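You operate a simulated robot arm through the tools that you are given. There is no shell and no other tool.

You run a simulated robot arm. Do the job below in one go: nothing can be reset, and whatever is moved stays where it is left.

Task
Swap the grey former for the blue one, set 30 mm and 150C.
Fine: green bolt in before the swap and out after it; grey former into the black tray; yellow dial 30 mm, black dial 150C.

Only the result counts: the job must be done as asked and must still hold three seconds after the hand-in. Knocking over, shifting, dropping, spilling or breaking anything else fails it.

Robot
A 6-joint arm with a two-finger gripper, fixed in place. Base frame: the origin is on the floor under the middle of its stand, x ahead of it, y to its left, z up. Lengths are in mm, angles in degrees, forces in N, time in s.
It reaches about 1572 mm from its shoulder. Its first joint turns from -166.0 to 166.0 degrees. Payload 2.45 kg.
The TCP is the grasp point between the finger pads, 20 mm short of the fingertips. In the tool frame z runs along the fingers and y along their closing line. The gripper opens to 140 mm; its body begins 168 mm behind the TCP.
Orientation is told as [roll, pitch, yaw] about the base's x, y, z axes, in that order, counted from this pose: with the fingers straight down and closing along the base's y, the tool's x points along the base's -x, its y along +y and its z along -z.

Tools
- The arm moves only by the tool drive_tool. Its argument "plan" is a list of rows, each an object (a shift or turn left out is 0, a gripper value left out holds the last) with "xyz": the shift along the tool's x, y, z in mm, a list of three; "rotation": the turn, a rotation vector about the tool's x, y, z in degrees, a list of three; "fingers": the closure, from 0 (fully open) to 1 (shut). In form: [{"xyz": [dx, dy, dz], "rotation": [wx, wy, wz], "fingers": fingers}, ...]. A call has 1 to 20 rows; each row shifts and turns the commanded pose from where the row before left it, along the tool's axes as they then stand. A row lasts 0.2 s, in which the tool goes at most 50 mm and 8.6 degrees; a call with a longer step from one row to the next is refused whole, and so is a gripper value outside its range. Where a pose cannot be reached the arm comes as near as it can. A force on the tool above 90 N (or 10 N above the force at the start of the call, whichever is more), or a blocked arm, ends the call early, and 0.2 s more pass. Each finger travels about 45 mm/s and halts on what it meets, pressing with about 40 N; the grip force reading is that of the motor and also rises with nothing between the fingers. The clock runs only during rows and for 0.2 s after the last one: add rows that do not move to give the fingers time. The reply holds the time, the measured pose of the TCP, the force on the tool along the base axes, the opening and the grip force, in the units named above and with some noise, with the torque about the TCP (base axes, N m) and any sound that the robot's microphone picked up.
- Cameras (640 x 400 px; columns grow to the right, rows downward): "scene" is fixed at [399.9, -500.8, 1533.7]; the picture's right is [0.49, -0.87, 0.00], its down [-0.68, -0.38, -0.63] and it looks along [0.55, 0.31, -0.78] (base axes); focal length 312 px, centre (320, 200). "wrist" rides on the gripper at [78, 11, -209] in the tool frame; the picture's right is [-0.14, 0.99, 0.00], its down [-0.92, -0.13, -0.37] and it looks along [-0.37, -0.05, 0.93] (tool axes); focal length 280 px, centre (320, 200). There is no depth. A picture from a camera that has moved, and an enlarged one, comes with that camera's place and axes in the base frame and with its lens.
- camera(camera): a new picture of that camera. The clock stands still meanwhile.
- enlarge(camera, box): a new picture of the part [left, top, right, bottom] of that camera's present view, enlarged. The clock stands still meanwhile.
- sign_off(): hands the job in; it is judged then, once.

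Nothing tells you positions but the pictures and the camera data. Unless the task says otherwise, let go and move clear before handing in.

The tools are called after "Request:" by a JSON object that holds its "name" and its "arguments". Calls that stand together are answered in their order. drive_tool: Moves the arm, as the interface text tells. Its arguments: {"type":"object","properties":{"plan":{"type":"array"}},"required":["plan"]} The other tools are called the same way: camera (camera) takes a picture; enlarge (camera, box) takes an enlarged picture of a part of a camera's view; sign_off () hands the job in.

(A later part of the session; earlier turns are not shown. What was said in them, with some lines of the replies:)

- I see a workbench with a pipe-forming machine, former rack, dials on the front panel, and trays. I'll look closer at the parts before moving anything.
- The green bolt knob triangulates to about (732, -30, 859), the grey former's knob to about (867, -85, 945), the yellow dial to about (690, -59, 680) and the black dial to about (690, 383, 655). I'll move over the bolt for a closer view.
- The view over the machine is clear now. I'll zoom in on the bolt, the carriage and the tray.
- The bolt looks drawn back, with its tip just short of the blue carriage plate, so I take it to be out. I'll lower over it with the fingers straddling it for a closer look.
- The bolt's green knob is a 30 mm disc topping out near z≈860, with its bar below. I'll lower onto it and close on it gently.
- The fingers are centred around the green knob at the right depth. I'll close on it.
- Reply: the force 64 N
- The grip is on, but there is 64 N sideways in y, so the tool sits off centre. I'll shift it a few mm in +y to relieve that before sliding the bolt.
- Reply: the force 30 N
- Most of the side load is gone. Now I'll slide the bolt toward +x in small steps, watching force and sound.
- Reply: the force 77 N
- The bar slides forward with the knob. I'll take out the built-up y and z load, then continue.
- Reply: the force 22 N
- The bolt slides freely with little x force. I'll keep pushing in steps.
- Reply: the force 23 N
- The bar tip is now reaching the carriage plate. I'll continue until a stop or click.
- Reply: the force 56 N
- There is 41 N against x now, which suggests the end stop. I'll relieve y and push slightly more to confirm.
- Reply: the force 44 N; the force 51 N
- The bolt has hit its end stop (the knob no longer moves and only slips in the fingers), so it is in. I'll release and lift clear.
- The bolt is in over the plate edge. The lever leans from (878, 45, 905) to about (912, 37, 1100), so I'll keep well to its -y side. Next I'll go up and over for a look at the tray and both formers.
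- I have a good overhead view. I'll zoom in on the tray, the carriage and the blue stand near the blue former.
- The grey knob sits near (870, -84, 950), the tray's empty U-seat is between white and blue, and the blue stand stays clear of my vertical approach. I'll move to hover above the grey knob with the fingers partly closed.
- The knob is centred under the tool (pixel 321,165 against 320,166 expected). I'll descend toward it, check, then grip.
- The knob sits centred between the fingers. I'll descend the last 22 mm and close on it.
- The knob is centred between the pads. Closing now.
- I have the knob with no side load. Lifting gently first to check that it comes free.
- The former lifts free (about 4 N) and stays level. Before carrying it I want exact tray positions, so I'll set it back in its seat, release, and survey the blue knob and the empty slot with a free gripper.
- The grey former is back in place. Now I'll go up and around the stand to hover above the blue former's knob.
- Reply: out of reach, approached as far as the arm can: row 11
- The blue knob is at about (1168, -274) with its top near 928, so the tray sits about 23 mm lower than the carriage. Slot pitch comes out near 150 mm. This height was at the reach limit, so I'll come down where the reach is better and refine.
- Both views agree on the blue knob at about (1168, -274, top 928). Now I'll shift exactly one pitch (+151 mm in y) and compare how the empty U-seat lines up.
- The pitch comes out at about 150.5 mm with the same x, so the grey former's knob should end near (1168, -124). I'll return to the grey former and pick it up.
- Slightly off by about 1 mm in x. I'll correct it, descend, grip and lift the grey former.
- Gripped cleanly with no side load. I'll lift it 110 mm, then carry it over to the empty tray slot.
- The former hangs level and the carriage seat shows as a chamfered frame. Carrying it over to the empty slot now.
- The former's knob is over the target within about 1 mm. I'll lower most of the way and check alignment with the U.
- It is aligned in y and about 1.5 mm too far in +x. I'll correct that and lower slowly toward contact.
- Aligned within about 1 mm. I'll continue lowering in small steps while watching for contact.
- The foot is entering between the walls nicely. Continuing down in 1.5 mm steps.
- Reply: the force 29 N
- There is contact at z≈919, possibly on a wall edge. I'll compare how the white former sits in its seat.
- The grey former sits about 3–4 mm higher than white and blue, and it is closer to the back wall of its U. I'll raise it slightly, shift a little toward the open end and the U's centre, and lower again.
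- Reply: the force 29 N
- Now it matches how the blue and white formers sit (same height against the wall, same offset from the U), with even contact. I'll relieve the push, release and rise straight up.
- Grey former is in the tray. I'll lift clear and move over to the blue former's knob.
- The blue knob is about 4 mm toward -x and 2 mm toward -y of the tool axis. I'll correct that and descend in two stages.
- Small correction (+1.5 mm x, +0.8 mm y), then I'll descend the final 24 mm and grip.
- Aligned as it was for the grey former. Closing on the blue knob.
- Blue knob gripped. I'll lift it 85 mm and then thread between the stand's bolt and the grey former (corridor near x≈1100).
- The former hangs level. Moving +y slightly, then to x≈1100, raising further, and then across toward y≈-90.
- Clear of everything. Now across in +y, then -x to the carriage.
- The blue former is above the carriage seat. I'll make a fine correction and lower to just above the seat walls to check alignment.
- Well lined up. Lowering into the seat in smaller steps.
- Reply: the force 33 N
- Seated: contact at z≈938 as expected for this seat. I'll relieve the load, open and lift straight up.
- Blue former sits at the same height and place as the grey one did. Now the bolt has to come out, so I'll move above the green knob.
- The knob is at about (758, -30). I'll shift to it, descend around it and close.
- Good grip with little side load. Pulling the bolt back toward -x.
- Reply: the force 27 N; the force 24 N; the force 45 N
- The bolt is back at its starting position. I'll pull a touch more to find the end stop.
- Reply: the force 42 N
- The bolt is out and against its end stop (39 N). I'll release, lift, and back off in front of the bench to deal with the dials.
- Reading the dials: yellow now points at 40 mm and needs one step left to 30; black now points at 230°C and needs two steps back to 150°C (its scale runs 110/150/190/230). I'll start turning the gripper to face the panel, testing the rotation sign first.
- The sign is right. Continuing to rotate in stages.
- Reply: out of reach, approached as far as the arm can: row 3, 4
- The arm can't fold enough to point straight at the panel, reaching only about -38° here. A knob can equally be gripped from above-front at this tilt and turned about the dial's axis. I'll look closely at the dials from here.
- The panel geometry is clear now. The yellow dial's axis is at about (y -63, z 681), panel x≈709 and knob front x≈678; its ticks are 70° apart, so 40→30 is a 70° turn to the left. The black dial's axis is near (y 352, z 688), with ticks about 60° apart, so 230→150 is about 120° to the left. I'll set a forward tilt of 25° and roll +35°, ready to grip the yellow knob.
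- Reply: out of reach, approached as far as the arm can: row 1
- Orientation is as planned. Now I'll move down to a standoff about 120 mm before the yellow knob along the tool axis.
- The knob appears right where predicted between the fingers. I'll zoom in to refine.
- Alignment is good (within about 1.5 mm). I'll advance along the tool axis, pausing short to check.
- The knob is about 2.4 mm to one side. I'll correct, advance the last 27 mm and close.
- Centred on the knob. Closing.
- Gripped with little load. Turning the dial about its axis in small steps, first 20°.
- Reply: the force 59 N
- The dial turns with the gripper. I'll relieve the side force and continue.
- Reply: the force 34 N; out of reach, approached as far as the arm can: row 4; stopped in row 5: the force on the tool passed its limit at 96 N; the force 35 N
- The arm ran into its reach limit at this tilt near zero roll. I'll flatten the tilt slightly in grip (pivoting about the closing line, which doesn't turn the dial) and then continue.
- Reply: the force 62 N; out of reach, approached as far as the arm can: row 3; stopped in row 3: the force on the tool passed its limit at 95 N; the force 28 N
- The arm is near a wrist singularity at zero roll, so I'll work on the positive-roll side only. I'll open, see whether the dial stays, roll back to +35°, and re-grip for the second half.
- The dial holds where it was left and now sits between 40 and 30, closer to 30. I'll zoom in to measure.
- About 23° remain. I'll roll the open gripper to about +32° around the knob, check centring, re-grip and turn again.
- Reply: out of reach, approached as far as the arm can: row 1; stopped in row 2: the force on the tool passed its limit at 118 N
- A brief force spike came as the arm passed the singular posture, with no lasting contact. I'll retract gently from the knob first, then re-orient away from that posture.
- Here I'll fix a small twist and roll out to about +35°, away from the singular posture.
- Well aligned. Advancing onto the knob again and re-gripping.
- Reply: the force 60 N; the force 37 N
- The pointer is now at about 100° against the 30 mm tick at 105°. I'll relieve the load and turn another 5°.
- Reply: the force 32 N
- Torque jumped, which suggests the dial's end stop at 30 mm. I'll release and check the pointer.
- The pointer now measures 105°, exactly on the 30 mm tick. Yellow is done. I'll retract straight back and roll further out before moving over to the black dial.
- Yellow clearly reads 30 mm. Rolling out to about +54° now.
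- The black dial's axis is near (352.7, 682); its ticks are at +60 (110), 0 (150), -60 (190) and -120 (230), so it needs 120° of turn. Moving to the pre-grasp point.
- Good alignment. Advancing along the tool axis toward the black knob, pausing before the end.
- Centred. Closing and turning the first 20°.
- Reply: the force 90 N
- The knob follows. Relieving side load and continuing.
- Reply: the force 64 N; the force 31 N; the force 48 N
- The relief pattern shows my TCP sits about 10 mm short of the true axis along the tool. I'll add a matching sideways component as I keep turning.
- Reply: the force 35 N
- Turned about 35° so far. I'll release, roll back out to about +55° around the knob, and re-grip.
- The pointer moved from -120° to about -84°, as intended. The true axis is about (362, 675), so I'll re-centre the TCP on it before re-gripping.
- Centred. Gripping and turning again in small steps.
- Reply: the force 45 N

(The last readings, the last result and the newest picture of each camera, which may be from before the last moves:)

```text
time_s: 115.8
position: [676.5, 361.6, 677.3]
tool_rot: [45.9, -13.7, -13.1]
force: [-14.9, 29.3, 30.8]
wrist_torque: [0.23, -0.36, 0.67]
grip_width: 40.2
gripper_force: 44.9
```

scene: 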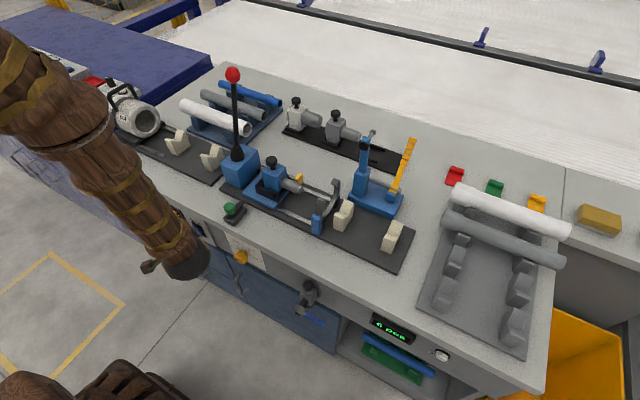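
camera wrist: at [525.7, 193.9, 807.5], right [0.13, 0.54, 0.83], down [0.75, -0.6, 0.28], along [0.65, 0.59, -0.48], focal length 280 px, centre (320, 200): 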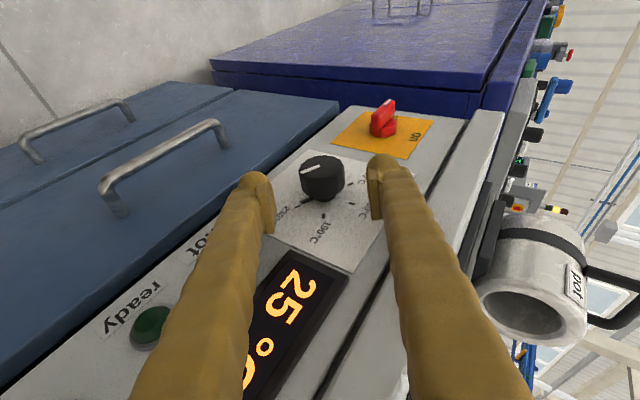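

Request:
{"name": "drive_tool", "arguments": {"plan": [{"xyz": [0, 1, 0]}, {"xyz": [0, 0.8, 0]}, {"xyz": [0, 0.6, 0], "rotation": [4.73, 0, -1.62]}, {"xyz": [0, 0.6, 0], "rotation": [4.73, 0, -1.62]}, {"xyz": [0, 0, 0]}]}}

Request:
{"name": "enlarge", "arguments": {"camera": "wrist", "box": [256, 130, 384, 250]}}

```text
time_s: 117.0
position: [677.2, 363.8, 678.0]
tool_rot: [35.6, -15.8, -10.7]
force: [10.6, -2.3, 12.6]
wrist_torque: [-0.02, -0.26, -0.29]
grip_width: 40.3
gripper_force: 44.9
```

```text
3.33 times, centred on (320, 190) of wrist
camera zoom: at [534.8, 273.6, 826.9], right [0.13, 0.8, 0.59], down [0.75, -0.47, 0.47], along [0.65, 0.39, -0.66], focal length 935 px, centre (320, 233)
```

zoom: 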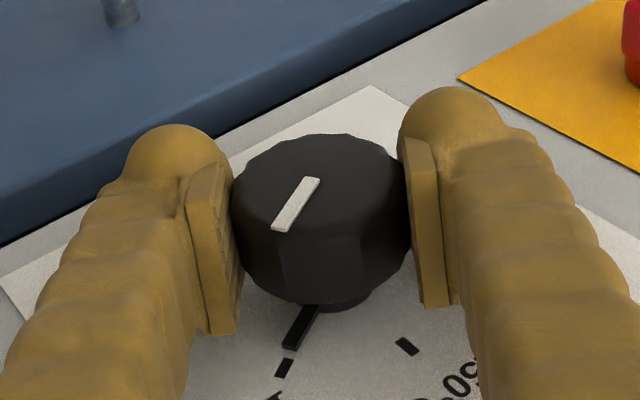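

The pointer is passing 190°C now. Continuing.

Request:
{"name": "drive_tool", "arguments": {"plan": [{"xyz": [0, 0.4, 0], "rotation": [4.73, 0, -1.62]}, {"xyz": [0, 0.4, 0], "rotation": [4.73, 0, -1.62]}, {"xyz": [0, 0, 0]}]}}

```text
time_s: 117.8
position: [676.7, 363.1, 678.2]
tool_rot: [25.3, -17.4, -7.8]
force: [13.6, -11.9, 1.6]
wrist_torque: [-0.07, -0.15, -0.08]
grip_width: 40.5
gripper_force: 45.0
```

Request:
{"name": "drive_tool", "arguments": {"plan": [{"xyz": [0, 0, 0], "rotation": [4.73, 0, -1.62]}, {"xyz": [0, 0.2, 0], "rotation": [4.73, 0, -1.62]}, {"xyz": [0, 0, 0]}]}}

Request:
{"name": "enlarge", "arguments": {"camera": "wrist", "box": [256, 130, 384, 250]}}

```text
time_s: 118.5
position: [676.0, 364.4, 678.6]
tool_rot: [14.9, -18.4, -4.5]
force: [1.4, -12.9, 16.5]
wrist_torque: [-0.02, -0.12, -0.09]
grip_width: 40.5
gripper_force: 44.7
```

```text
3.33 times, centred on (320, 190) of wrist
camera zoom: at [534.3, 330.9, 848.3], right [0.12, 0.95, 0.29], down [0.75, -0.28, 0.6], along [0.65, 0.14, -0.75], focal length 935 px, centre (320, 233)
```

zoom: 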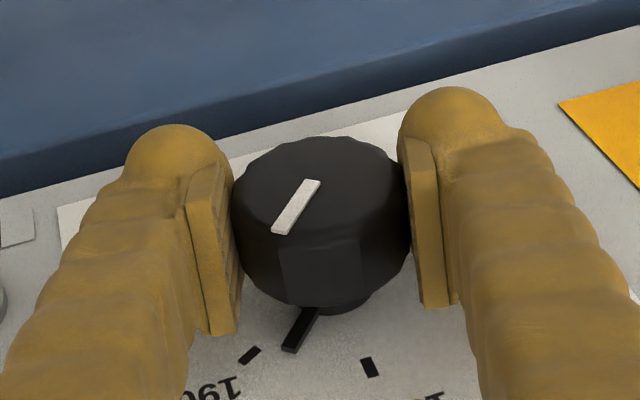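

Now at about -44°, between 190 and 150. Releasing, rolling back out, and re-gripping for the last part.

Request:
{"name": "drive_tool", "arguments": {"plan": [{"fingers": 0.8}, {"fingers": 0.6}, {"fingers": 0.45}, {"fingers": 0.45}, {"rotation": [-7.1, 0, 2.43]}, {"rotation": [-7.1, 0, 2.43]}, {"rotation": [-7.1, 0, 2.43]}, {"rotation": [-7.1, 0, 2.43]}, {"rotation": [-7.1, 0, 2.43]}, {"rotation": [-4.73, 0, 1.62]}, {"xyz": [0, 0, 0]}]}}

Request:
{"name": "enlarge", "arguments": {"camera": "wrist", "box": [256, 130, 384, 250]}}

```text
time_s: 121.0
position: [677.0, 364.6, 679.3]
tool_rot: [58.2, -10.4, -15.7]
force: [0.5, -0.1, 0.1]
wrist_torque: [0.01, -0.01, 0.0]
grip_width: 77.1
gripper_force: 0.0
```

```text
3.33 times, centred on (320, 190) of wrist
camera zoom: at [536.0, 223.9, 783.0], right [0.13, 0.51, 0.85], down [0.75, -0.61, 0.25], along [0.65, 0.61, -0.46], focal length 935 px, centre (320, 233)
```

zoom: 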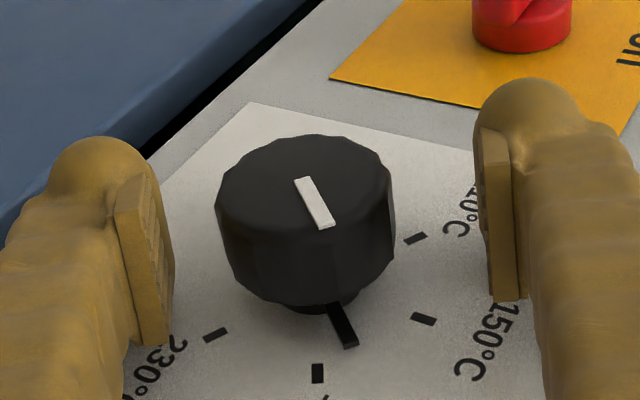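

The pointer is at -41°; the 150°C tick is straight up at 0°. Re-centring, then gripping and turning about 20° first.

Request:
{"name": "drive_tool", "arguments": {"plan": [{"xyz": [0, -3.6, 0]}, {"fingers": 0.62}, {"fingers": 0.65}, {"fingers": 1.0}, {"fingers": 1.0}, {"fingers": 1.0}, {"xyz": [0, 0.7, 0], "rotation": [4.73, 0, -1.62]}, {"xyz": [0, 0.7, 0], "rotation": [4.73, 0, -1.62]}, {"xyz": [0, 0, 0]}]}}

Request:
{"name": "enlarge", "arguments": {"camera": "wrist", "box": [256, 130, 384, 250]}}

```text
time_s: 123.0
position: [676.2, 362.1, 677.8]
tool_rot: [48.3, -12.9, -13.7]
force: [-1.4, 27.6, 3.6]
wrist_torque: [0.07, -0.04, 0.36]
grip_width: 39.9
gripper_force: 44.6
```

```text
3.33 times, centred on (320, 190) of wrist
camera zoom: at [535.5, 242.7, 803.2], right [0.12, 0.65, 0.75], down [0.75, -0.55, 0.35], along [0.65, 0.52, -0.56], focal length 935 px, centre (320, 233)
```

zoom: 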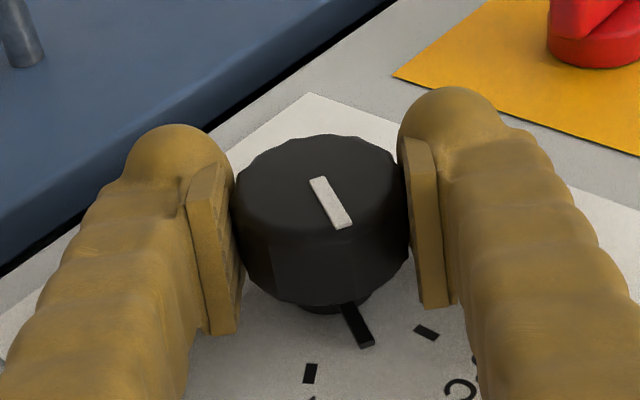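

Request:
{"name": "drive_tool", "arguments": {"plan": [{"xyz": [0, 0.9, 0]}, {"xyz": [0, 0.4, 0], "rotation": [4.73, 0, -1.62]}, {"xyz": [0, 0.4, 0], "rotation": [4.73, 0, -1.62]}, {"xyz": [0, 0.4, 0], "rotation": [4.73, 0, -1.62]}, {"xyz": [0, 0, 0]}]}}

Request:
{"name": "enlarge", "arguments": {"camera": "wrist", "box": [256, 130, 384, 250]}}

```text
time_s: 124.2
position: [677.0, 363.1, 677.6]
tool_rot: [33.1, -16.1, -10.0]
force: [10.0, -28.1, 0.6]
wrist_torque: [-0.04, -0.17, -0.44]
grip_width: 40.0
gripper_force: 45.2
```

```text
3.33 times, centred on (320, 190) of wrist
camera zoom: at [535.0, 280.8, 830.4], right [0.13, 0.82, 0.56], down [0.75, -0.45, 0.49], along [0.65, 0.36, -0.67], focal length 935 px, centre (320, 233)
```

zoom: 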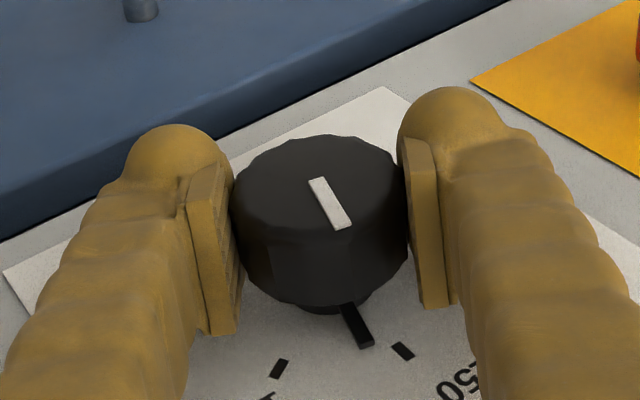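

About 16° remain. Turning the final steps.

Request:
{"name": "drive_tool", "arguments": {"plan": [{"xyz": [0, -0.5, 0], "rotation": [4.73, 0, -1.62]}, {"xyz": [0, 0, 0], "rotation": [4.73, 0, -1.62]}, {"xyz": [0, 0, 0], "rotation": [4.73, 0, -1.62]}, {"xyz": [0, 0, 0]}]}}

Request:
{"name": "enlarge", "arguments": {"camera": "wrist", "box": [256, 130, 384, 250]}}

```text
time_s: 125.2
position: [677.6, 364.6, 679.2]
tool_rot: [17.6, -18.2, -5.4]
force: [8.4, -3.8, -9.8]
wrist_torque: [0.0, 0.11, -0.13]
grip_width: 39.8
gripper_force: 44.8
```

```text
3.33 times, centred on (320, 190) of wrist
camera zoom: at [534.7, 323.5, 846.0], right [0.12, 0.94, 0.33], down [0.75, -0.3, 0.59], along [0.65, 0.17, -0.74], focal length 935 px, centre (320, 233)
```

zoom: 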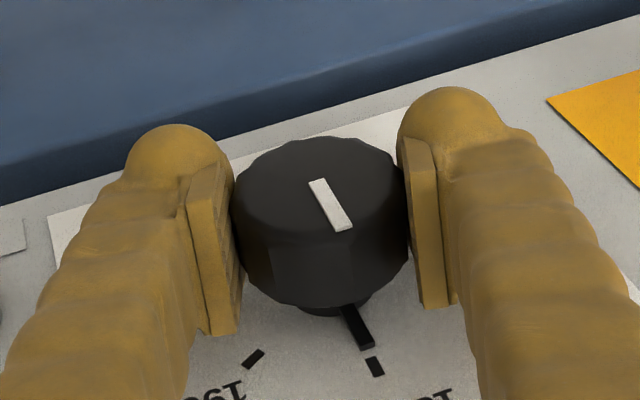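

It measures about -1°, practically on the 150°C tick. A final 1.5° nudge, then release and verify.

Request:
{"name": "drive_tool", "arguments": {"plan": [{"rotation": [1.42, 0, -0.49]}, {"xyz": [0, 0, 0]}, {"fingers": 0.8}, {"fingers": 0.6}, {"fingers": 0.45}, {"fingers": 0.45}, {"xyz": [0, 0, 0]}]}}

Request:
{"name": "enlarge", "arguments": {"camera": "wrist", "box": [256, 130, 384, 250]}}

Request:
{"name": "enlarge", "arguments": {"camera": "wrist", "box": [284, 170, 384, 252]}}

```text
time_s: 126.8
position: [677.1, 363.5, 678.0]
tool_rot: [16.0, -18.5, -4.9]
force: [0.4, -0.8, 0.1]
wrist_torque: [0.03, -0.01, -0.01]
grip_width: 76.8
gripper_force: 0.1
```

```text
3.33 times, centred on (320, 190) of wrist
camera zoom: at [534.5, 327.3, 847.0], right [0.12, 0.94, 0.3], down [0.75, -0.29, 0.59], along [0.65, 0.15, -0.75], focal length 935 px, centre (320, 233)
```

zoom: 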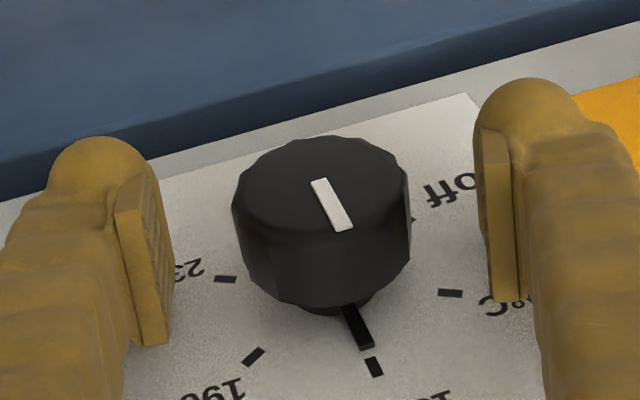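

```text
4.88 times, centred on (334, 211) of wrist
camera zoom: at [534.5, 327.3, 847.0], right [0.12, 0.94, 0.3], down [0.75, -0.29, 0.59], along [0.65, 0.15, -0.75], focal length 1368 px, centre (252, 146)
```

zoom: 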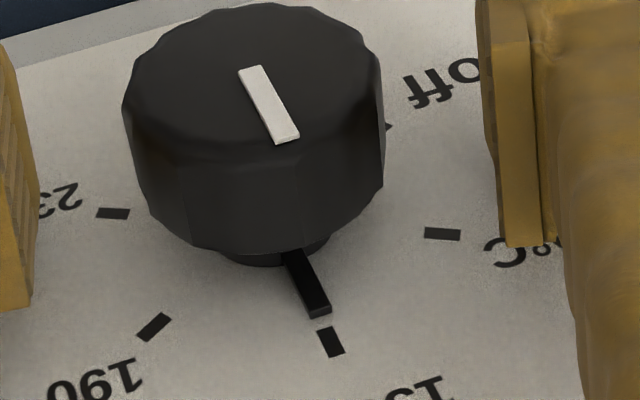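

The black pointer is right on the 150°C tick. I'll retract straight back and away, then check everything.

Request:
{"name": "drive_tool", "arguments": {"plan": [{"xyz": [0, 0, -15]}, {"xyz": [0, 0, -25]}, {"xyz": [0, 0, -30]}, {"xyz": [0, 0, -35]}, {"xyz": [15, 0, -20]}, {"xyz": [25, 0, -20]}, {"xyz": [0, 0, 0]}]}}

Request:
{"name": "camera", "arguments": {"camera": "wrist"}}

Request:
{"name": "camera", "arguments": {"camera": "scene"}}

Request:
{"name": "enlarge", "arguments": {"camera": "wrist", "box": [240, 90, 420, 230]}}

```text
time_s: 128.3
position: [591.1, 330.4, 799.2]
tool_rot: [16.0, -18.5, -4.9]
force: [0.3, 0.1, 0.1]
wrist_torque: [-0.03, -0.05, 0.03]
grip_width: 76.9
gripper_force: 0.0
```

```text
taken
camera wrist: at [448.4, 294.1, 967.6], right [0.12, 0.94, 0.3], down [0.75, -0.29, 0.59], along [0.65, 0.15, -0.75], focal length 280 px, centre (320, 200)
```

wrist: 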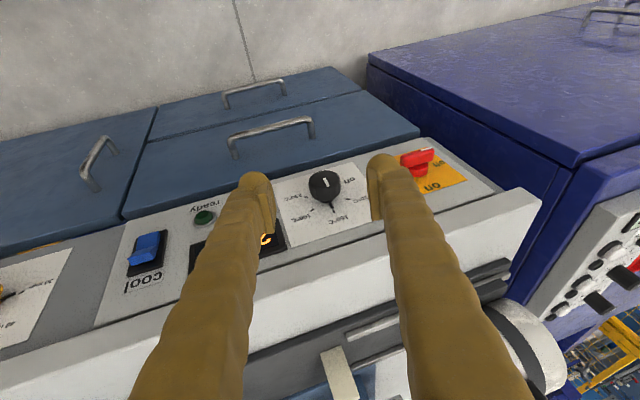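

```text
taken
```

scene: 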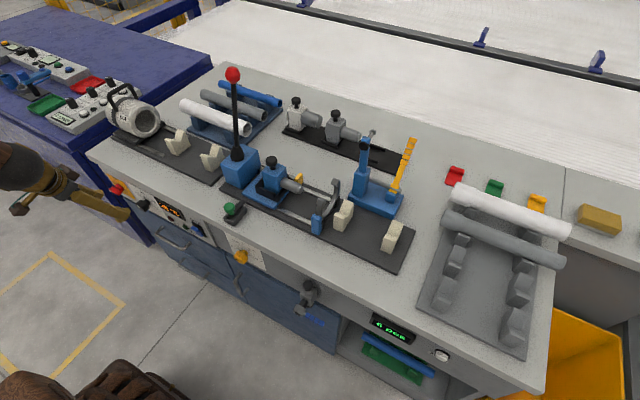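

```text
2.86 times, centred on (330, 160) of wrist
camera zoom: at [448.4, 294.1, 967.6], right [0.12, 0.94, 0.3], down [0.75, -0.29, 0.59], along [0.65, 0.15, -0.75], focal length 801 px, centre (291, 314)
```

zoom: 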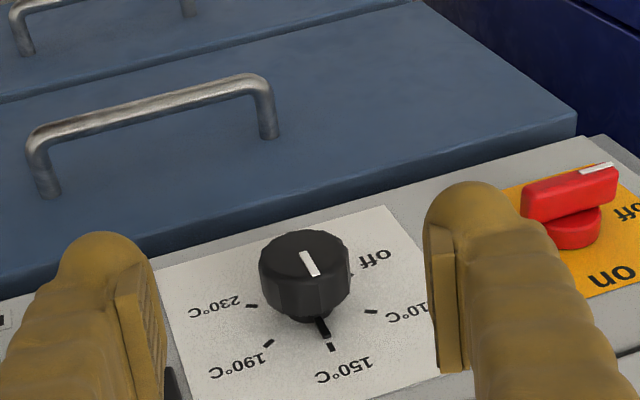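

Black reads 150°C. I'll check the rest of the setup with the scene camera.

Request:
{"name": "enlarge", "arguments": {"camera": "scene", "box": [212, 225, 292, 275]}}

Request:
{"name": "enlarge", "arguments": {"camera": "scene", "box": [190, 140, 318, 220]}}

Request:
{"name": "enlarge", "arguments": {"camera": "scene", "box": [270, 85, 430, 185]}}

Request:
{"name": "enlarge", "arguments": {"camera": "scene", "box": [100, 165, 228, 245]}}

```text
8.00 times, centred on (252, 250) of scene
camera zoom: at [399.9, -500.8, 1533.7], right [0.49, -0.87, 0.0], down [-0.68, -0.38, -0.63], along [0.55, 0.31, -0.78], focal length 2495 px, centre (864, -200)
```

zoom: 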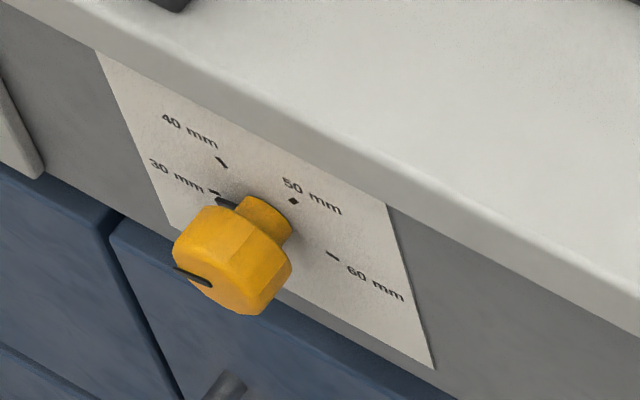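

```text
5.00 times, centred on (254, 180) of scene
camera zoom: at [399.9, -500.8, 1533.7], right [0.49, -0.87, 0.0], down [-0.68, -0.38, -0.63], along [0.55, 0.31, -0.78], focal length 1559 px, centre (650, 300)
```

zoom: 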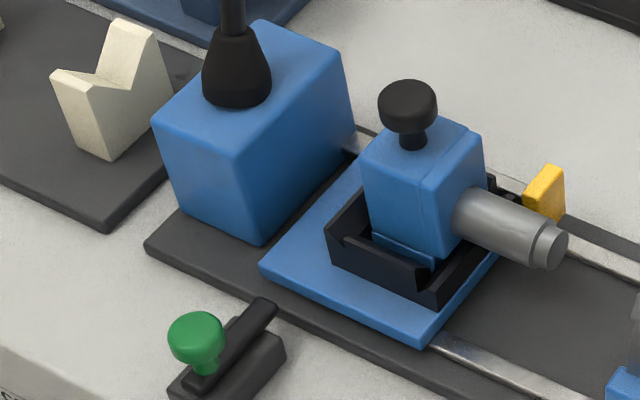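

```text
4.00 times, centred on (350, 135) of scene
camera zoom: at [399.9, -500.8, 1533.7], right [0.49, -0.87, 0.0], down [-0.68, -0.38, -0.63], along [0.55, 0.31, -0.78], focal length 1247 px, centre (200, 460)
```

zoom: 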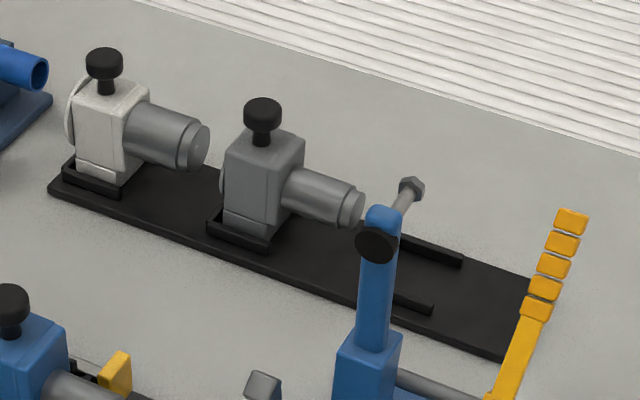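

```text
5.00 times, centred on (164, 205) of scene
camera zoom: at [399.9, -500.8, 1533.7], right [0.49, -0.87, 0.0], down [-0.68, -0.38, -0.63], along [0.55, 0.31, -0.78], focal length 1559 px, centre (1100, 175)
```

zoom: 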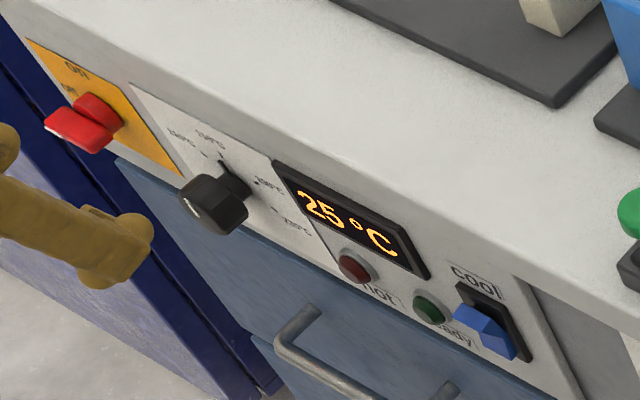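

The checks look right: yellow dial at 30 mm, black dial at 150°C, blue former seated on the carriage, grey former in the black tray, bolt drawn out. Nothing else appears to have moved. The gripper is open and clear, so I'm handing in.

Request:
{"name": "sign_off", "arguments": {}}

```text
The job is handed in.
```

The swap is done, both dials are set, and I've handed the job in. The hand-in gave no verdict, so everything below comes from the pictures and the force readings.

- **Green bolt:** I pushed it in to its end stop before touching the formers. After the swap I drew it back out to its other stop.
- **Grey former:** it sits in the middle slot of the black tray, level with the white one beside it.
- **Blue former:** it is seated in the carriage at the same height and place the grey one had.
- **Yellow dial:** its pointer is on the 30 mm mark.
- **Black dial:** its pointer is on the 150°C mark, within a degree or two. The display still reads 25°C; I left the red main switch alone.

The force limit stopped the arm three times while I was working on the yellow dial. Two stops came while turning the knob. The third was a 118 N spike as the open gripper rolled near the knob. It left no lasting force and nothing looked touched, but I couldn't tell what caused it. In the last pictures nothing else looks moved or knocked, and the gripper is open and clear of the bench.
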